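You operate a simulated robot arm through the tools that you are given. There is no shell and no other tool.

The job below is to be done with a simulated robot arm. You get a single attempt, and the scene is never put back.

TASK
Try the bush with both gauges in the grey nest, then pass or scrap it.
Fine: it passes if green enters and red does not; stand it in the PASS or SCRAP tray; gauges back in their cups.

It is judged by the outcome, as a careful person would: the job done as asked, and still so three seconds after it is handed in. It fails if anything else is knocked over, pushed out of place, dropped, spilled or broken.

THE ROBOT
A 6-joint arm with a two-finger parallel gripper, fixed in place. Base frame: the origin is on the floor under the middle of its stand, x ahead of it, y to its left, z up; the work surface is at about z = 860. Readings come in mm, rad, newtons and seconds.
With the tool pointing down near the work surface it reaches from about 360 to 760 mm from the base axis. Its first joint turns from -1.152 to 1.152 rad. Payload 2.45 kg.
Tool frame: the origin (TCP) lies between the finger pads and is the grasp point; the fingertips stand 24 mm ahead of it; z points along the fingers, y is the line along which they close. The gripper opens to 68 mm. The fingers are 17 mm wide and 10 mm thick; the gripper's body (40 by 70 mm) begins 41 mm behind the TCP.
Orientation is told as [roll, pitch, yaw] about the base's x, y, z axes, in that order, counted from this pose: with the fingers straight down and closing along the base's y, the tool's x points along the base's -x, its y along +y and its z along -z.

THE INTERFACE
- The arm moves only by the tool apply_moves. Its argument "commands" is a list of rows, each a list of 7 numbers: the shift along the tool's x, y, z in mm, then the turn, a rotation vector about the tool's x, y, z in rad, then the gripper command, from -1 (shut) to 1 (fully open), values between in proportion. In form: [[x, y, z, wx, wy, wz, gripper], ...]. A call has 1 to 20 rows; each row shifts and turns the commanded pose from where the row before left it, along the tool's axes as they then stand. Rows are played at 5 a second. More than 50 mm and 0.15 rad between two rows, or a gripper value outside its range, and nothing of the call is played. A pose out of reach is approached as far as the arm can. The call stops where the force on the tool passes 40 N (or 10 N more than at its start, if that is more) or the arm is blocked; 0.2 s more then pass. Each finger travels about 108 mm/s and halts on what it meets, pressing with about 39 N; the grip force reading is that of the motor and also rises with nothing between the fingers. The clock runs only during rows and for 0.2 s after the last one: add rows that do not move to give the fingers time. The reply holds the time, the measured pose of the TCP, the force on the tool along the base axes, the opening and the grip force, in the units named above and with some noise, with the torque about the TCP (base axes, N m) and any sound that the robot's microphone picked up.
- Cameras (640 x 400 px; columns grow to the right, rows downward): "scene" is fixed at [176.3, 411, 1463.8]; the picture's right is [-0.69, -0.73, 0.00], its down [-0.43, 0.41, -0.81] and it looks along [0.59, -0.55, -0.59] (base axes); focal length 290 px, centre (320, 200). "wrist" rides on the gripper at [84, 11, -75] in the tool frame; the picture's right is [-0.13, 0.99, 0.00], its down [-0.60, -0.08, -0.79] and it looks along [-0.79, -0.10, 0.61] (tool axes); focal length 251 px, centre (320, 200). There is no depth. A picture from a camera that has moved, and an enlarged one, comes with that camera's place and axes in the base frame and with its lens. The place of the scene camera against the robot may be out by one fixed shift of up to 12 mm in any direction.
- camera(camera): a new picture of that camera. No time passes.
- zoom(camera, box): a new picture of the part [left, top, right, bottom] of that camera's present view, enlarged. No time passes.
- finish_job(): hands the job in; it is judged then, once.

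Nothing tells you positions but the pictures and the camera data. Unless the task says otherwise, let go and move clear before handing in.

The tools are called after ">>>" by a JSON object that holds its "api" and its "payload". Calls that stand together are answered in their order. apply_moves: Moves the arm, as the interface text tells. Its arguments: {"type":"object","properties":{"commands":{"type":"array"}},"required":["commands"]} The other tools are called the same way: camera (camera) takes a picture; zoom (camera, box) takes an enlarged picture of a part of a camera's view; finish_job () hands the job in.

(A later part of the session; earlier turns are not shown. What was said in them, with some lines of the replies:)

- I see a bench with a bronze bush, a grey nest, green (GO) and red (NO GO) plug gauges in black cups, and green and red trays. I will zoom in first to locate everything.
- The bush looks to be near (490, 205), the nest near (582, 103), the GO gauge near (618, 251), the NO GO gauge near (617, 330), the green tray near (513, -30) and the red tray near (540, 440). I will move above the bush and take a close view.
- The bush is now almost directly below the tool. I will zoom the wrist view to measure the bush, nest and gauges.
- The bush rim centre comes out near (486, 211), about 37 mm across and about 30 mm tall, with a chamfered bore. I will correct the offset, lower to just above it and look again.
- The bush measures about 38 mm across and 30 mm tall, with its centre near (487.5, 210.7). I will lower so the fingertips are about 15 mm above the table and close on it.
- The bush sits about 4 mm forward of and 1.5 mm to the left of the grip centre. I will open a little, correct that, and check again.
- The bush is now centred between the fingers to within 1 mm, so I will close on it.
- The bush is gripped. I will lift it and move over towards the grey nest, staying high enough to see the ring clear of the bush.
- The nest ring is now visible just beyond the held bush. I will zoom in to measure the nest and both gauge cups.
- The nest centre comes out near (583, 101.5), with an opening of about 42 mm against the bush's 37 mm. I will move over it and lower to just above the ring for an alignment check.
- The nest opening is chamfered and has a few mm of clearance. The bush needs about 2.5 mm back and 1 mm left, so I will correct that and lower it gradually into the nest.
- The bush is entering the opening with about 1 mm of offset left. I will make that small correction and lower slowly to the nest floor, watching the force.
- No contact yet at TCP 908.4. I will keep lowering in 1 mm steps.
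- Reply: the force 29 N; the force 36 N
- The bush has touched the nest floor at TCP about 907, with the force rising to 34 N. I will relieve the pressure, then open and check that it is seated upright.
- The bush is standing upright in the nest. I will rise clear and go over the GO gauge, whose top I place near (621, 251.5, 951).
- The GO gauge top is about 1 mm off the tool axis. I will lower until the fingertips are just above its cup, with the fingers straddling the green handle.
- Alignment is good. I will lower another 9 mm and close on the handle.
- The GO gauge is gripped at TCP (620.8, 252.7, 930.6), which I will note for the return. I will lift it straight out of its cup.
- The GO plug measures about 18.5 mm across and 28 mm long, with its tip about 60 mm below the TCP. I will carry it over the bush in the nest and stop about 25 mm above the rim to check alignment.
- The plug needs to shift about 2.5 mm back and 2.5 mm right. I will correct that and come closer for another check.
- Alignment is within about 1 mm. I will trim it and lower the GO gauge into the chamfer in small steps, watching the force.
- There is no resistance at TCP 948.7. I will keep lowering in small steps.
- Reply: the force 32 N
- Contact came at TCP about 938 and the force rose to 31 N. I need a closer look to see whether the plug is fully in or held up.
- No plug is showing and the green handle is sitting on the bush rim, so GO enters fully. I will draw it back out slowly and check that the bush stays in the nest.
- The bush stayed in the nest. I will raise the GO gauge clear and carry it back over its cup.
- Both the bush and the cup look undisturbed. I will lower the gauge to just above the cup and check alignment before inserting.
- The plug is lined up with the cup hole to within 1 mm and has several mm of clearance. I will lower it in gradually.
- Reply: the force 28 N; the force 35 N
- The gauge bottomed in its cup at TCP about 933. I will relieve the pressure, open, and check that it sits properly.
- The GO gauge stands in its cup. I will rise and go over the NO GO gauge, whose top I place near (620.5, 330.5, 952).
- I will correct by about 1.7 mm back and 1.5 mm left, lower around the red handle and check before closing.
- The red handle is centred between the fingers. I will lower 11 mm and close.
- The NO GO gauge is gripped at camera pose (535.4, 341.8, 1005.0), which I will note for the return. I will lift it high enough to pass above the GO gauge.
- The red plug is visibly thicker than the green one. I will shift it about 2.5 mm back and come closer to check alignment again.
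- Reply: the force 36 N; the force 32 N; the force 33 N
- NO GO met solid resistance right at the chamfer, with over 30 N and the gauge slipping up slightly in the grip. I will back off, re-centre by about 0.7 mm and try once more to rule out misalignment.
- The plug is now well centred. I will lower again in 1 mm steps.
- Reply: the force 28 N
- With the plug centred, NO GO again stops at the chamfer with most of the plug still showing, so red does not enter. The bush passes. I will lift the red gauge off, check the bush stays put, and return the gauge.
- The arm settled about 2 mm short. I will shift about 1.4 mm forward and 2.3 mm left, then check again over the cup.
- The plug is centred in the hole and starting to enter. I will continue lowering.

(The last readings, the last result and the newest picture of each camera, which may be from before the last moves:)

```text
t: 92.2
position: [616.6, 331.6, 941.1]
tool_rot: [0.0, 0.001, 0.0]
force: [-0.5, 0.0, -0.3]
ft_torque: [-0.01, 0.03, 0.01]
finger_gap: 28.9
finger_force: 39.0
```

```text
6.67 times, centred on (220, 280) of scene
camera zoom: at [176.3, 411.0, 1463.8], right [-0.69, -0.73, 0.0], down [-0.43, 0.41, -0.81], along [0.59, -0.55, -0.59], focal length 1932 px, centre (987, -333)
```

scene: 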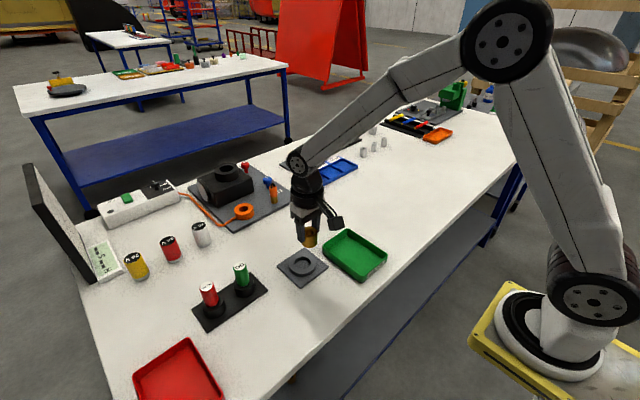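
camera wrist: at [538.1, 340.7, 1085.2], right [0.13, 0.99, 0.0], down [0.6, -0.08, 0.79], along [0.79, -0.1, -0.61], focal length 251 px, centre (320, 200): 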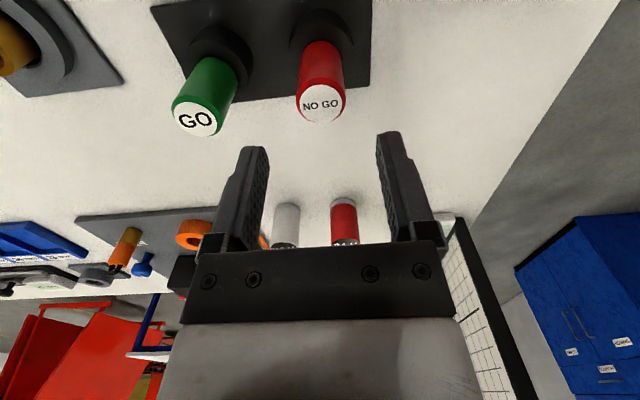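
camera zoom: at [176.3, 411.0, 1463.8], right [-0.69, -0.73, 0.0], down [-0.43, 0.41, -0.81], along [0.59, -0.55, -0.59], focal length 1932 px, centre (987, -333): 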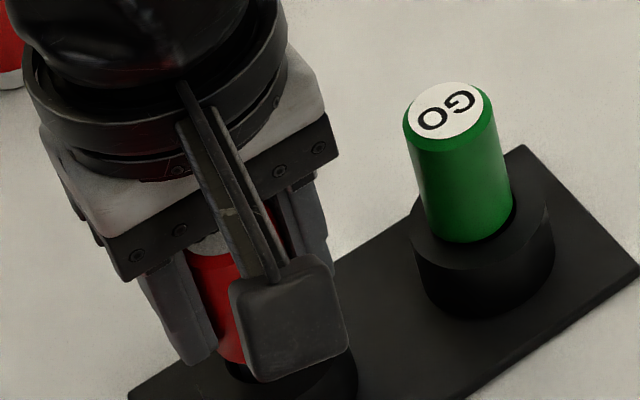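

>>> {"api": "apply_moves", "payload": {"commands": [[0, 0, 1.5, 0, 0, 0, -1], [0, 0, 1.5, 0, 0, 0, -1], [0, 0, 1.5, 0, 0, 0, -1], [0, 0, 1.5, 0, 0, 0, -1], [0, 0, 0, 0, 0, 0, -1]]}}

>>> {"api": "apply_moves", "payload": {"commands": [[0, 0, 1, 0, 0, 0, -1], [0, 0, 1, 0, 0, 0, -1], [0, 0, 0, 0, 0, 0, -1]]}}

>>> {"api": "apply_moves", "payload": {"commands": [[0, 0, 1, 0, 0, 0, -1], [0, 0, 1, 0, 0, 0, -1], [0, 0, 0, 0, 0, 0, -1]]}}

>>> {"api": "zoom", "payload": {"camera": "wrist", "box": [220, 20, 420, 220]}}

>>> {"api": "zoom", "payload": {"camera": "scene", "box": [190, 250, 250, 310]}}

```text
t: 93.4
position: [618.0, 330.1, 934.1]
tool_rot: [0.0, 0.0, 0.0]
force: [0.4, 0.1, -1.3]
ft_torque: [-0.01, -0.01, 0.04]
finger_gap: 29.0
finger_force: 39.1
```

```text
t: 94.2
position: [616.1, 330.2, 932.7]
tool_rot: [0.001, -0.001, 0.001]
force: [-0.5, 0.2, -1.2]
ft_torque: [0.01, -0.01, 0.01]
finger_gap: 28.8
finger_force: 38.9
```

```text
t: 95.0
position: [617.0, 330.4, 931.8]
tool_rot: [-0.001, -0.002, 0.001]
force: [-0.3, 0.3, 1.1]
ft_torque: [0.07, -0.01, 0.01]
finger_gap: 29.1
finger_force: 39.4
```

```text
2.00 times, centred on (320, 120) of wrist
camera zoom: at [533.5, 341.5, 1006.5], right [0.13, 0.99, 0.0], down [0.6, -0.08, 0.79], along [0.79, -0.1, -0.61], focal length 503 px, centre (320, 360)
```

zoom: 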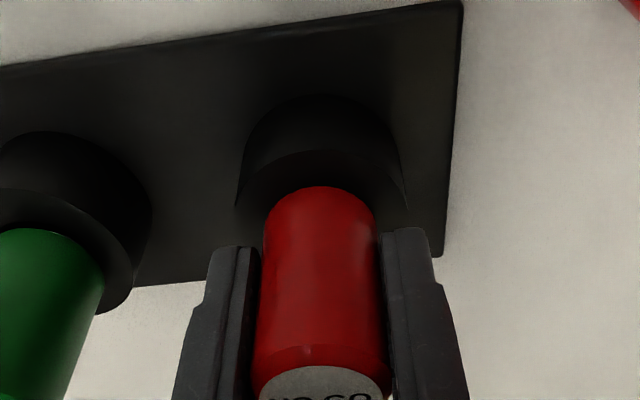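

```text
6.67 times, centred on (220, 280) of scene
camera zoom: at [176.3, 411.0, 1463.8], right [-0.69, -0.73, 0.0], down [-0.43, 0.41, -0.81], along [0.59, -0.55, -0.59], focal length 1932 px, centre (987, -333)
```

zoom: 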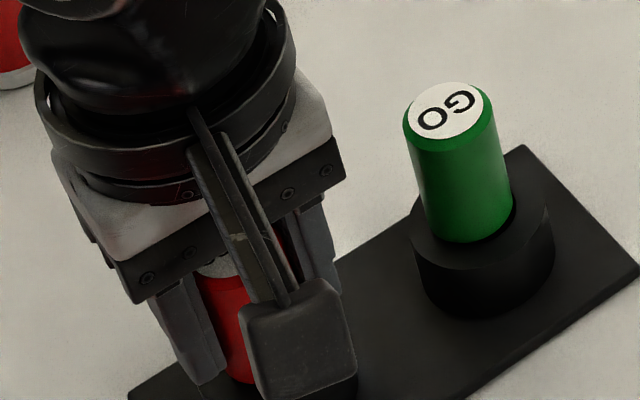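

>>> {"api": "apply_moves", "payload": {"commands": [[0, 0, 0.8, 0, 0, 0, -1], [0, 0, 0, 0, 0, 0, -1]]}}

>>> {"api": "apply_moves", "payload": {"commands": [[0, 0, 0.8, 0, 0, 0, -1], [0, 0, 0, 0, 0, 0, -1]]}}

>>> {"api": "zoom", "payload": {"camera": "wrist", "box": [220, 20, 420, 220]}}

```text
t: 95.6
position: [616.7, 330.8, 930.0]
tool_rot: [0.001, -0.002, 0.0]
force: [-0.4, 1.1, 7.1]
ft_torque: [-0.03, -0.04, 0.02]
finger_gap: 29.3
finger_force: 39.4
```

```text
t: 96.2
position: [617.1, 330.4, 930.2]
tool_rot: [0.002, -0.003, 0.001]
force: [-3.6, 1.1, 13.9]
ft_torque: [-0.01, 0.14, -0.03]
finger_gap: 28.9
finger_force: 39.2
```

```text
2.00 times, centred on (320, 120) of wrist
camera zoom: at [533.5, 341.2, 1005.7], right [0.13, 0.99, 0.0], down [0.6, -0.08, 0.79], along [0.79, -0.1, -0.61], focal length 503 px, centre (320, 360)
```

zoom: 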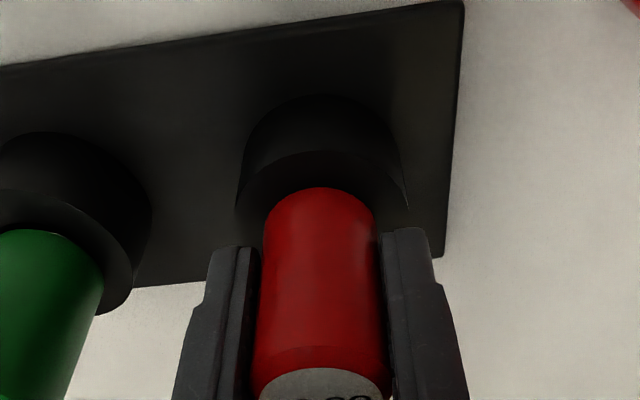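

The gauge has bottomed in its cup with 14 N at TCP about 930.7. I will relieve, release and check.

>>> {"api": "apply_moves", "payload": {"commands": [[0, 0, -0.8, 0, 0, 0, -1], [0, 0, 0, 0, 0, 0, -1], [0, 0, 0, 0, 0, 0, -0.05], [0, 0, 0, 0, 0, 0, 0.1], [0, 0, 0, 0, 0, 0, 0.3], [0, 0, 0, 0, 0, 0, 0.6], [0, 0, 0, 0, 0, 0, 0.6]]}}

>>> {"api": "zoom", "payload": {"camera": "wrist", "box": [200, 20, 440, 240]}}

>>> {"api": "zoom", "payload": {"camera": "scene", "box": [190, 250, 250, 310]}}

```text
t: 97.8
position: [617.0, 330.4, 930.2]
tool_rot: [0.0, 0.001, -0.001]
force: [-0.2, -0.3, -0.4]
ft_torque: [-0.01, -0.02, -0.03]
finger_gap: 54.4
finger_force: 0.0
```

```text
1.82 times, centred on (320, 130) of wrist
camera zoom: at [534.0, 341.5, 1005.4], right [0.13, 0.99, 0.0], down [0.6, -0.08, 0.79], along [0.79, -0.1, -0.61], focal length 457 px, centre (320, 327)
```

zoom: 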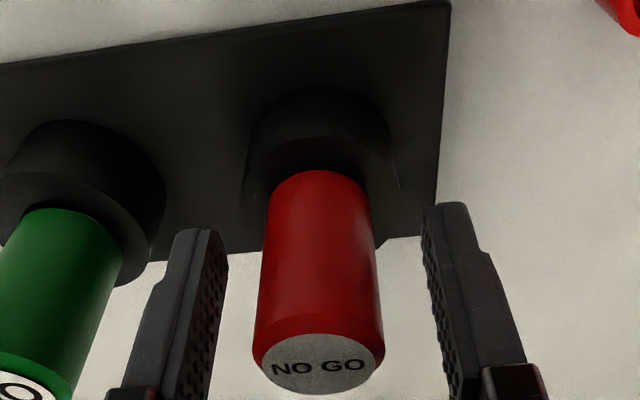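

```text
6.67 times, centred on (220, 280) of scene
camera zoom: at [176.3, 411.0, 1463.8], right [-0.69, -0.73, 0.0], down [-0.43, 0.41, -0.81], along [0.59, -0.55, -0.59], focal length 1932 px, centre (987, -333)
```

zoom: 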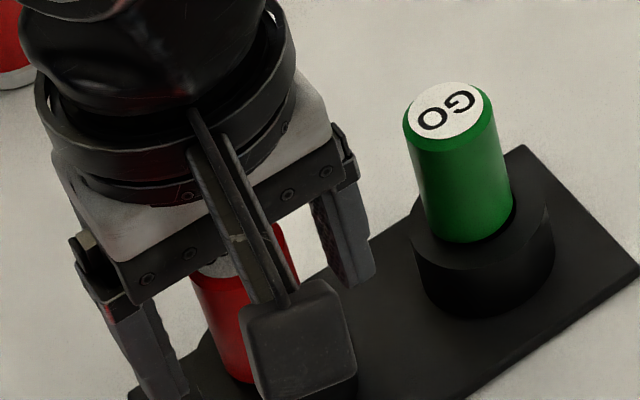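

Both gauges are back in their cups. I will rise, cross over to the bush and look down at it.

>>> {"api": "apply_moves", "payload": {"commands": [[0, 0, -10, 0, 0, 0, 0.6], [0, 0, -20, 0, 0, 0, 0.6], [0, 0, -25, 0, 0, 0, 0.6], [0, 0, -25, 0, 0, 0, 0.6], [0, 0, -25, 0, 0, 0, 0.6], [4.6, -28.7, 0, 0, 0, 0, 0.6], [4.6, -28.7, 0, 0, 0, 0, 0.6], [4.6, -28.7, 0, 0, 0, 0, 0.6], [4.6, -28.7, 0, 0, 0, 0, 0.6], [4.6, -28.7, 0, 0, 0, 0, 0.6], [4.6, -28.7, 0, 0, 0, 0, 0.6], [4.6, -28.7, 0, 0, 0, 0, 0.6], [4.6, -28.7, 0, 0, 0, 0, 0.6], [0, 0, 20, 0, 0, 0, 0.6], [0, 0, 20, 0, 0, 0, 0.6], [0, 0, 20, 0, 0, 0, 0.6], [0, 0, 0, 0, 0, 0, 0.6], [0, 0, 0, 0, 0, 0, 0.6]]}}

>>> {"api": "zoom", "payload": {"camera": "wrist", "box": [220, 0, 420, 200]}}

>>> {"api": "camera", "payload": {"camera": "wrist"}}

>>> {"api": "zoom", "payload": {"camera": "scene", "box": [180, 220, 340, 330]}}

```text
t: 101.6
position: [581.0, 100.8, 975.4]
tool_rot: [0.001, 0.0, -0.001]
force: [-0.6, -0.4, 0.2]
ft_torque: [0.01, 0.01, -0.02]
finger_gap: 54.4
finger_force: 0.0
```

```text
2.00 times, centred on (320, 100) of wrist
camera zoom: at [497.2, 113.3, 1051.7], right [0.13, 0.99, 0.0], down [0.6, -0.08, 0.79], along [0.79, -0.1, -0.61], focal length 503 px, centre (320, 400)
```

zoom: 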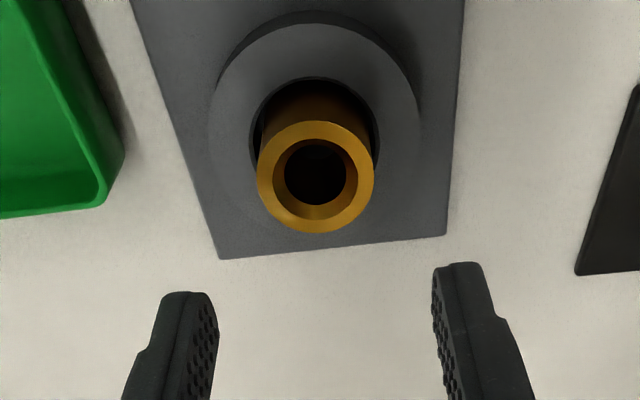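

```text
taken
camera wrist: at [497.2, 113.3, 1051.7], right [0.13, 0.99, 0.0], down [0.6, -0.08, 0.79], along [0.79, -0.1, -0.61], focal length 251 px, centre (320, 200)
```

wrist: 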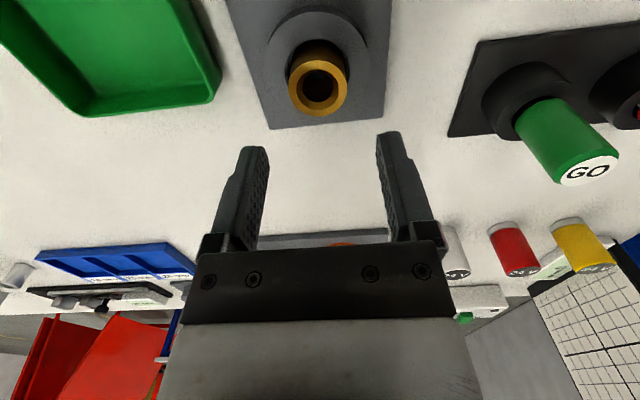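

```text
3.64 times, centred on (260, 275) of scene
camera zoom: at [176.3, 411.0, 1463.8], right [-0.69, -0.73, 0.0], down [-0.43, 0.41, -0.81], along [0.59, -0.55, -0.59], focal length 1054 px, centre (538, -73)
```

zoom: 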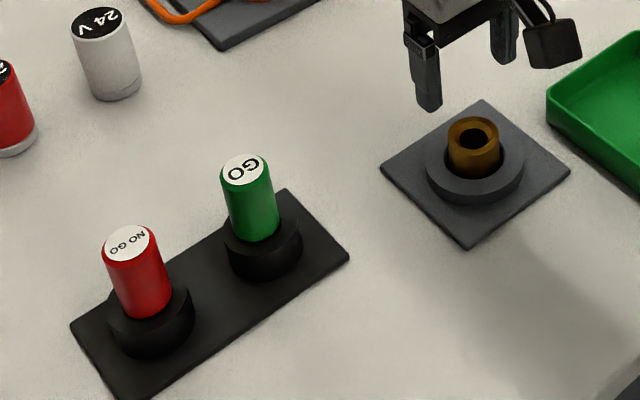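

Both gauges are standing in their cups. The bush is nearly under the tool, so I will lower around it and check the centring before gripping.

>>> {"api": "apply_moves", "payload": {"commands": [[1, -1, 10, 0, 0, 0, 0.6], [0, 0, 15, 0, 0, 0, 0.6], [0, 0, 15, 0, 0, 0, 0.6], [0, 0, 12, 0, 0, 0, 0.6], [0, 0, 8, 0, 0, 0, 0.6], [0, 0, 0, 0, 0, 0, 0.6], [0, 0, 0, 0, 0, 0, 0.6]]}}

>>> {"api": "zoom", "payload": {"camera": "wrist", "box": [220, 50, 420, 220]}}

>>> {"api": "zoom", "payload": {"camera": "scene", "box": [280, 220, 340, 280]}}

```text
t: 103.2
position: [578.5, 97.9, 915.6]
tool_rot: [0.0, 0.001, -0.001]
force: [0.5, 0.0, -0.1]
ft_torque: [0.01, 0.0, 0.04]
finger_gap: 54.5
finger_force: 0.1
```

```text
2.35 times, centred on (320, 135) of wrist
camera zoom: at [495.2, 110.6, 990.7], right [0.13, 0.99, 0.0], down [0.6, -0.08, 0.79], along [0.79, -0.1, -0.61], focal length 592 px, centre (320, 353)
```

zoom: 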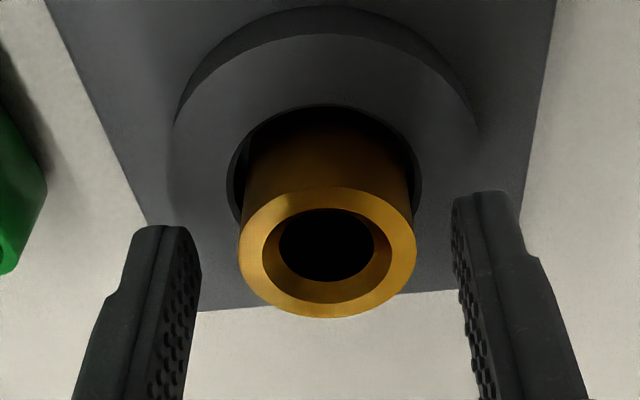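

```text
6.67 times, centred on (310, 250) of scene
camera zoom: at [176.3, 411.0, 1463.8], right [-0.69, -0.73, 0.0], down [-0.43, 0.41, -0.81], along [0.59, -0.55, -0.59], focal length 1932 px, centre (387, -133)
```

zoom: 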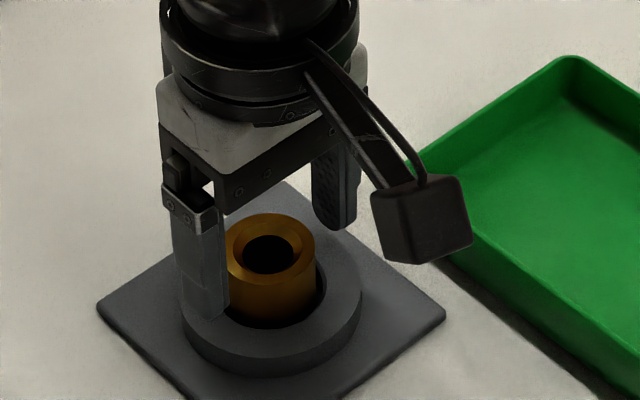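

>>> {"api": "apply_moves", "payload": {"commands": [[0, 1.6, 0, 0, 0, 0, 0.6], [0, 0, 4, 0, 0, 0, 0.6], [0, 0, 3, 0, 0, 0, 0.6], [0, 0, 0, 0, 0, 0, 0.6], [0, 0, 0, 0, 0, 0, 0.4]]}}

>>> {"api": "zoom", "payload": {"camera": "wrist", "box": [220, 50, 420, 220]}}

```text
t: 104.4
position: [577.2, 101.4, 907.3]
tool_rot: [0.0, -0.001, 0.0]
force: [0.0, 0.1, 0.6]
ft_torque: [-0.01, -0.02, -0.01]
finger_gap: 47.7
finger_force: 0.0
```

```text
2.35 times, centred on (320, 135) of wrist
camera zoom: at [495.2, 113.1, 983.8], right [0.13, 0.99, 0.0], down [0.6, -0.08, 0.79], along [0.79, -0.1, -0.61], focal length 592 px, centre (320, 353)
```

zoom: 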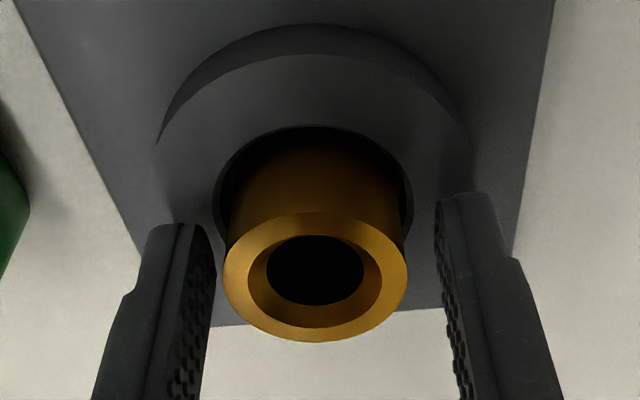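

>>> {"api": "apply_moves", "payload": {"commands": [[0, -0.5, 0, 0, 0, 0, 0.4], [0, 0, 0, 0, 0, 0, 0.25], [0, 0, 0, 0, 0, 0, 0.15], [0, 0, 0, 0, 0, 0, 0.05], [0, 0, 0, 0, 0, 0, -1], [0, 0, 0, 0, 0, 0, -1], [0, 0, 0, 0, 0, 0, -1]]}}

>>> {"api": "zoom", "payload": {"camera": "wrist", "box": [220, 50, 420, 220]}}

>>> {"api": "zoom", "payload": {"camera": "scene", "box": [280, 220, 340, 280]}}

>>> {"api": "zoom", "payload": {"camera": "scene", "box": [310, 220, 400, 290]}}

```text
t: 106.0
position: [579.3, 100.4, 907.3]
tool_rot: [0.0, 0.0, 0.0]
force: [0.2, -0.5, 0.8]
ft_torque: [0.03, 0.01, 0.0]
finger_gap: 33.4
finger_force: 38.6
```

```text
2.35 times, centred on (320, 135) of wrist
camera zoom: at [495.2, 112.5, 983.7], right [0.13, 0.99, 0.0], down [0.6, -0.08, 0.79], along [0.79, -0.1, -0.61], focal length 592 px, centre (320, 353)
```

zoom: 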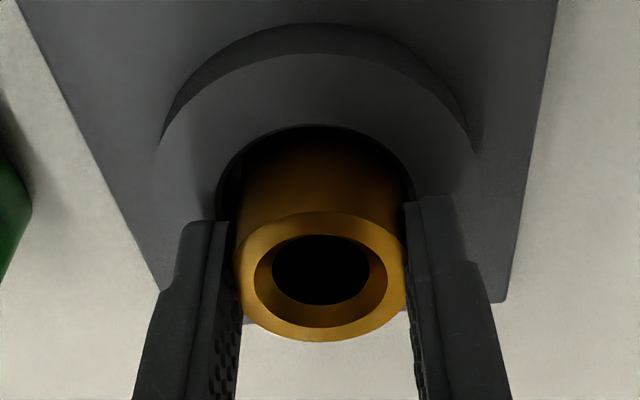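

```text
6.67 times, centred on (310, 250) of scene
camera zoom: at [176.3, 411.0, 1463.8], right [-0.69, -0.73, 0.0], down [-0.43, 0.41, -0.81], along [0.59, -0.55, -0.59], focal length 1932 px, centre (387, -133)
```

zoom: 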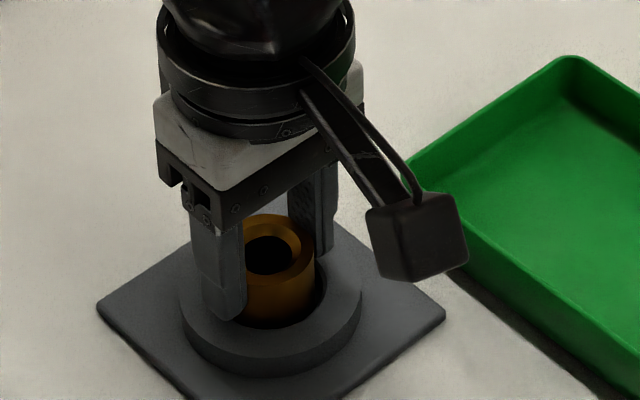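

```text
5.71 times, centred on (355, 255) of scene
camera zoom: at [176.3, 411.0, 1463.8], right [-0.69, -0.73, 0.0], down [-0.43, 0.41, -0.81], along [0.59, -0.55, -0.59], focal length 1656 px, centre (120, -114)
```

zoom: 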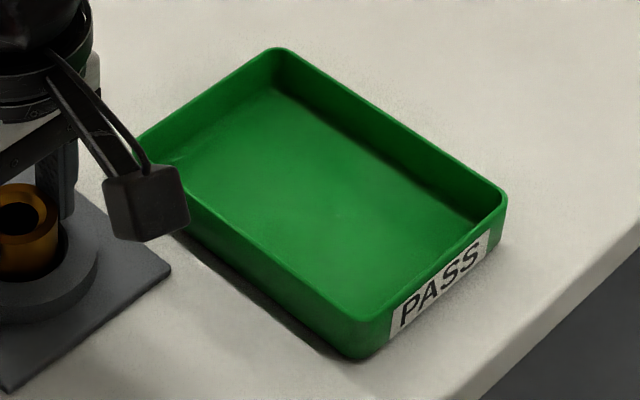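

The bush is gripped again. I will lift it straight out of the nest and carry it over the green PASS tray, whose centre I take to be near (512, -30).

>>> {"api": "apply_moves", "payload": {"commands": [[0, 0, -4, 0, 0, 0, -1], [0, 0, -8, 0, 0, 0, -1], [0, 0, -12, 0, 0, 0, -1], [0, 0, -16, 0, 0, 0, -1], [0, 0, -20, 0, 0, 0, -1], [0, 0, -20, 0, 0, 0, -1], [11.1, -21.9, 0, 0, 0, 0, -1], [11.1, -21.9, 0, 0, 0, 0, -1], [11.1, -21.9, 0, 0, 0, 0, -1], [11.1, -21.9, 0, 0, 0, 0, -1], [11.1, -21.9, 0, 0, 0, 0, -1], [11.1, -21.9, 0, 0, 0, 0, -1], [0, 0, 0, 0, 0, 0, -1], [0, 0, 0, 0, 0, 0, -1]]}}

>>> {"api": "camera", "payload": {"camera": "wrist"}}

>>> {"api": "camera", "payload": {"camera": "scene"}}

>>> {"api": "zoom", "payload": {"camera": "scene", "box": [280, 200, 400, 290]}}

```text
t: 109.0
position: [511.9, -29.4, 989.2]
tool_rot: [0.0, 0.0, 0.0]
force: [-0.3, -0.2, -2.1]
ft_torque: [0.01, 0.0, 0.04]
finger_gap: 33.4
finger_force: 39.0
```

```text
taken
camera wrist: at [429.2, -18.2, 1064.8], right [0.13, 0.99, 0.0], down [0.6, -0.08, 0.79], along [0.79, -0.1, -0.61], focal length 251 px, centre (320, 200)
```

wrist: 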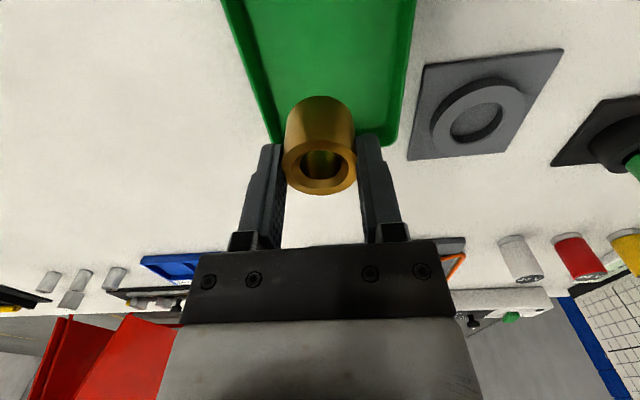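

```text
taken
```

scene: 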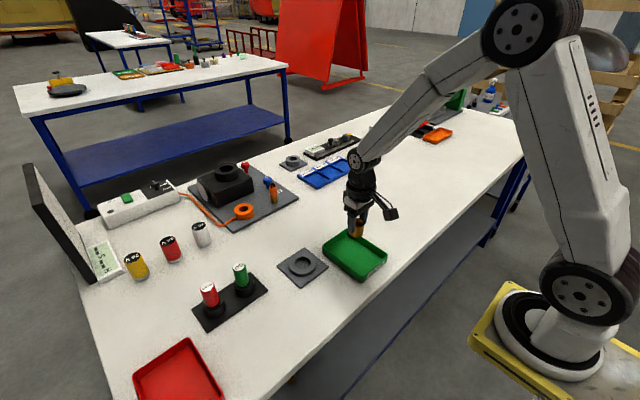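

```text
4.44 times, centred on (340, 245) of scene
camera zoom: at [176.3, 411.0, 1463.8], right [-0.69, -0.73, 0.0], down [-0.43, 0.41, -0.81], along [0.59, -0.55, -0.59], focal length 1288 px, centre (231, 0)
```

zoom: 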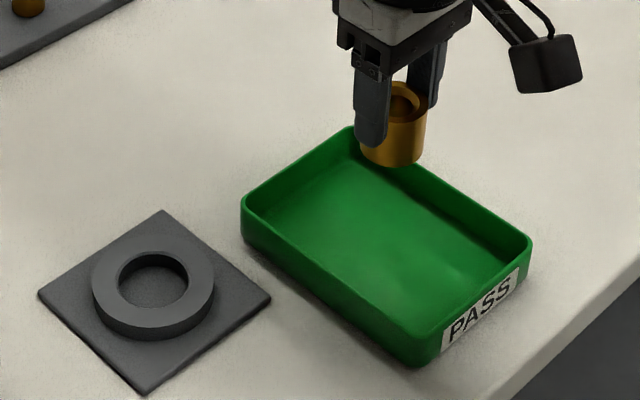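

The tool is over the middle of the PASS tray, which spans roughly x 441 to 587 and y -82 to 26. I will lower the bush most of the way, then check.

>>> {"api": "apply_moves", "payload": {"commands": [[0, 0, 15, 0, 0, 0, -1], [0, 0, 18, 0, 0, 0, -1], [0, 0, 18, 0, 0, 0, -1], [0, 0, 14, 0, 0, 0, -1], [0, 0, 8, 0, 0, 0, -1], [0, 0, 0, 0, 0, 0, -1], [0, 0, 0, 0, 0, 0, -1]]}}

>>> {"api": "zoom", "payload": {"camera": "scene", "box": [310, 210, 400, 290]}}

>>> {"api": "zoom", "payload": {"camera": "wrist", "box": [180, 20, 460, 240]}}

```text
t: 110.6
position: [513.6, -30.4, 915.2]
tool_rot: [0.0, -0.001, -0.001]
force: [-0.7, 0.7, -0.6]
ft_torque: [0.0, -0.01, 0.01]
finger_gap: 33.5
finger_force: 39.3
```

```text
5.00 times, centred on (355, 250) of scene
camera zoom: at [176.3, 411.0, 1463.8], right [-0.69, -0.73, 0.0], down [-0.43, 0.41, -0.81], along [0.59, -0.55, -0.59], focal length 1449 px, centre (145, -50)
```

zoom: 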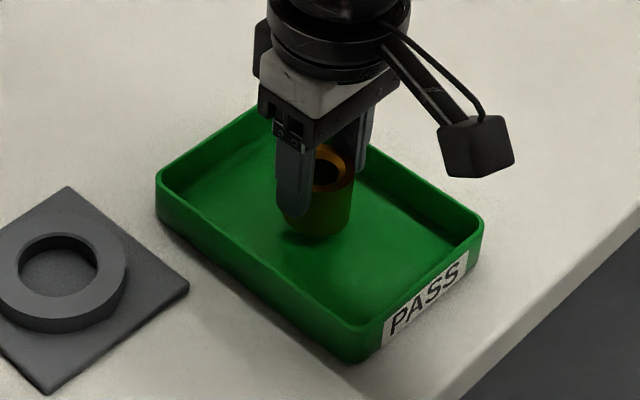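

```text
1.82 times, centred on (320, 130) of wrist
camera zoom: at [429.4, -18.8, 991.4], right [0.13, 0.99, 0.0], down [0.6, -0.08, 0.79], along [0.79, -0.1, -0.61], focal length 457 px, centre (320, 327)
```

zoom: 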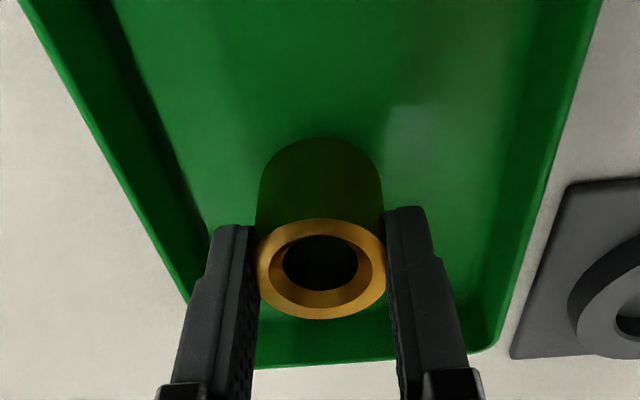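

The bush is well inside the tray walls. I will lower gently until it touches the tray floor.

>>> {"api": "apply_moves", "payload": {"commands": [[0, 0, 1.5, 0, 0, 0, -1], [0, 0, 1.5, 0, 0, 0, -1], [0, 0, 1.5, 0, 0, 0, -1], [0, 0, 1.5, 0, 0, 0, -1], [0, 0, 0, 0, 0, 0, -1]]}}

>>> {"api": "apply_moves", "payload": {"commands": [[0, 0, 1, 0, 0, 0, -1], [0, 0, 1, 0, 0, 0, -1], [0, 0, 0, 0, 0, 0, -1]]}}

>>> {"api": "apply_moves", "payload": {"commands": [[0, 0, 1, 0, 0, 0, -1], [0, 0, 0, 0, 0, 0, -1]]}}

>>> {"api": "apply_moves", "payload": {"commands": [[0, 0, 1, 0, 0, 0, -1], [0, 0, 0, 0, 0, 0, -1]]}}

>>> {"api": "zoom", "payload": {"camera": "scene", "box": [310, 210, 400, 290]}}

```text
t: 111.8
position: [512.3, -31.0, 908.8]
tool_rot: [0.0, 0.002, 0.001]
force: [0.4, -0.3, -2.4]
ft_torque: [0.0, -0.01, 0.0]
finger_gap: 33.7
finger_force: 38.9
```

```text
t: 112.6
position: [514.1, -29.5, 905.8]
tool_rot: [0.001, -0.001, -0.002]
force: [-0.5, 0.4, -0.9]
ft_torque: [0.04, 0.01, 0.02]
finger_gap: 33.4
finger_force: 38.6
```

```text
t: 113.2
position: [511.7, -29.7, 905.6]
tool_rot: [0.001, 0.0, -0.001]
force: [-0.1, 1.4, -1.6]
ft_torque: [0.0, -0.02, -0.01]
finger_gap: 33.3
finger_force: 39.1
```

```text
t: 113.8
position: [512.6, -29.7, 907.0]
tool_rot: [0.0, 0.0, 0.001]
force: [-2.9, 2.5, 8.7]
ft_torque: [0.1, 0.2, 0.0]
finger_gap: 33.6
finger_force: 39.0
```

```text
5.00 times, centred on (355, 250) of scene
camera zoom: at [176.1, 411.1, 1463.8], right [-0.69, -0.73, 0.0], down [-0.43, 0.41, -0.81], along [0.59, -0.55, -0.59], focal length 1449 px, centre (145, -50)
```

zoom: 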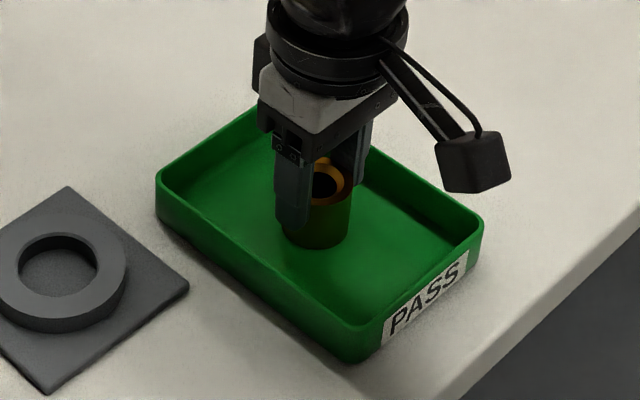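

The bush has touched the tray floor with about 9 N. I will open slowly and check it stands.

>>> {"api": "apply_moves", "payload": {"commands": [[0, 0, -0.4, 0, 0, 0, -1], [0, 0, 0, 0, 0, 0, 0.05], [0, 0, 0, 0, 0, 0, 0.15], [0, 0, 0, 0, 0, 0, 0.3], [0, 0, 0, 0, 0, 0, 0.6], [0, 0, 0, 0, 0, 0, 0.6], [0, 0, 0, 0, 0, 0, 0.6]]}}

>>> {"api": "zoom", "payload": {"camera": "scene", "box": [310, 210, 400, 290]}}

>>> {"api": "zoom", "payload": {"camera": "wrist", "box": [180, 20, 460, 240]}}

```text
t: 115.4
position: [511.3, -31.9, 905.6]
tool_rot: [0.0, 0.0, -0.001]
force: [-0.2, 0.0, 0.5]
ft_torque: [-0.04, -0.01, -0.02]
finger_gap: 54.6
finger_force: 0.1
```

```text
5.00 times, centred on (355, 250) of scene
camera zoom: at [176.3, 411.0, 1463.8], right [-0.69, -0.73, 0.0], down [-0.43, 0.41, -0.81], along [0.59, -0.55, -0.59], focal length 1449 px, centre (145, -50)
```

zoom: 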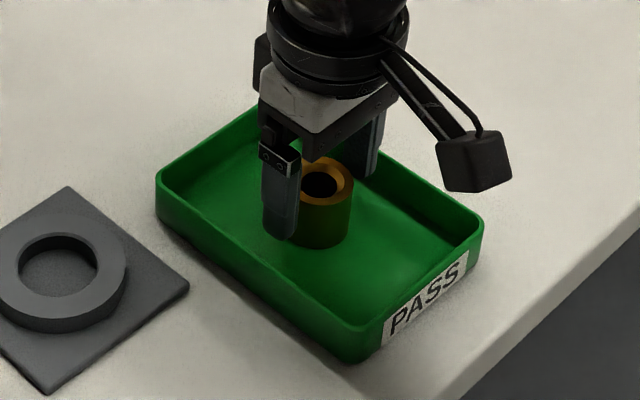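

```text
1.82 times, centred on (320, 130) of wrist
camera zoom: at [429.3, -19.2, 981.8], right [0.13, 0.99, 0.0], down [0.6, -0.08, 0.79], along [0.79, -0.1, -0.61], focal length 457 px, centre (320, 327)
```

zoom: 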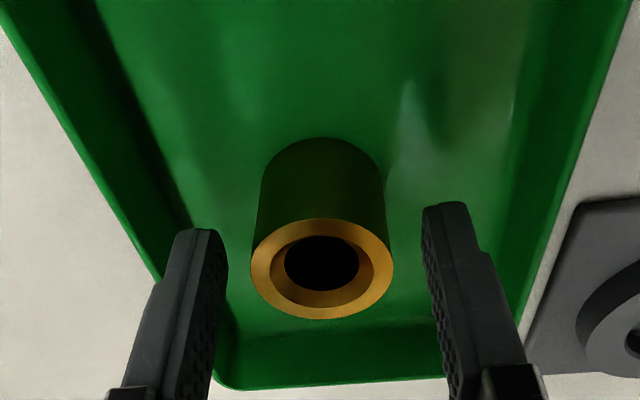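

The bush is standing upright in the PASS tray. I will raise the arm straight up, well clear, and look over everything before handing in.

>>> {"api": "apply_moves", "payload": {"commands": [[0, 0, -8, 0, 0, 0, 0.6], [0, 0, -15, 0, 0, 0, 0.6], [0, 0, -25, 0, 0, 0, 0.6], [0, 0, -30, 0, 0, 0, 0.6], [0, 0, -35, 0, 0, 0, 0.6], [0, 0, -35, 0, 0, 0, 0.6], [0, 0, -35, 0, 0, 0, 0.6], [0, 0, -35, 0, 0, 0, 0.6], [0, 0, 0, 0, 0, 0, 0.6], [0, 0, 0, 0, 0, 0, 0.6]]}}

>>> {"api": "camera", "payload": {"camera": "scene"}}

>>> {"api": "zoom", "payload": {"camera": "scene", "box": [180, 220, 400, 350]}}

>>> {"api": "camera", "payload": {"camera": "wrist"}}

```text
t: 117.6
position: [513.5, -32.9, 1124.5]
tool_rot: [0.002, 0.0, 0.0]
force: [0.2, -0.3, 0.6]
ft_torque: [0.01, -0.02, 0.0]
finger_gap: 54.4
finger_force: 0.0
```

```text
taken
```

scene: 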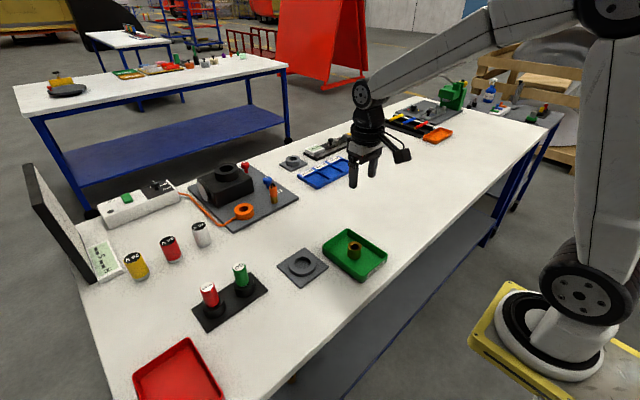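

```text
2.91 times, centred on (290, 285) of scene
camera zoom: at [176.3, 411.0, 1463.8], right [-0.69, -0.73, 0.0], down [-0.43, 0.41, -0.81], along [0.59, -0.55, -0.59], focal length 843 px, centre (407, -47)
```

zoom: 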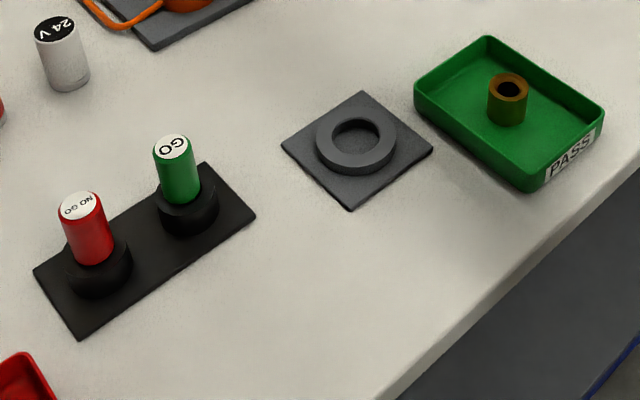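

```text
taken
camera wrist: at [430.2, -22.2, 1201.1], right [0.13, 0.99, 0.0], down [0.6, -0.08, 0.79], along [0.79, -0.1, -0.61], focal length 251 px, centre (320, 200)
```

wrist: 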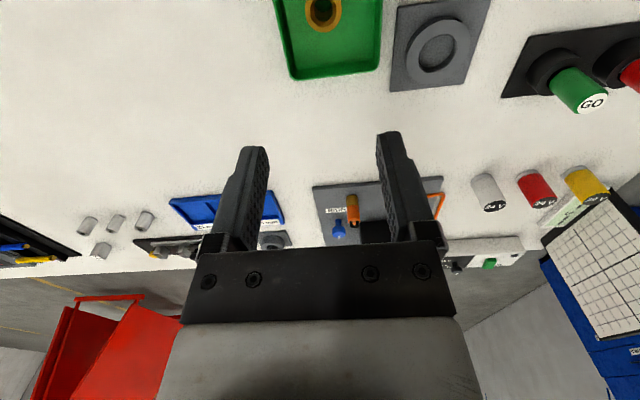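

The bush stands upright in the PASS tray, both gauges are back in their cups as they were at the start, and the nest and everything else look undisturbed. The arm is clear, so I am handing in.

>>> {"api": "finish_job", "payload": {}}

```text
The job is handed in.
```

The bush passed and is standing upright in the PASS tray.

- **Green (GO):** it entered the bush freely, with the handle coming down to about the bush rim.
- **Red (NO GO):** it did not enter. It stopped at the chamfer twice, including once after I re-centred it, with about 26–34 N on the tool and most of the plug still showing.
- **Gauges:** both are back in their cups. The last pictures show them as they stood at the start.

The last pictures show nothing else knocked over or out of place. The arm is raised clear of the bench, and the job is handed in.
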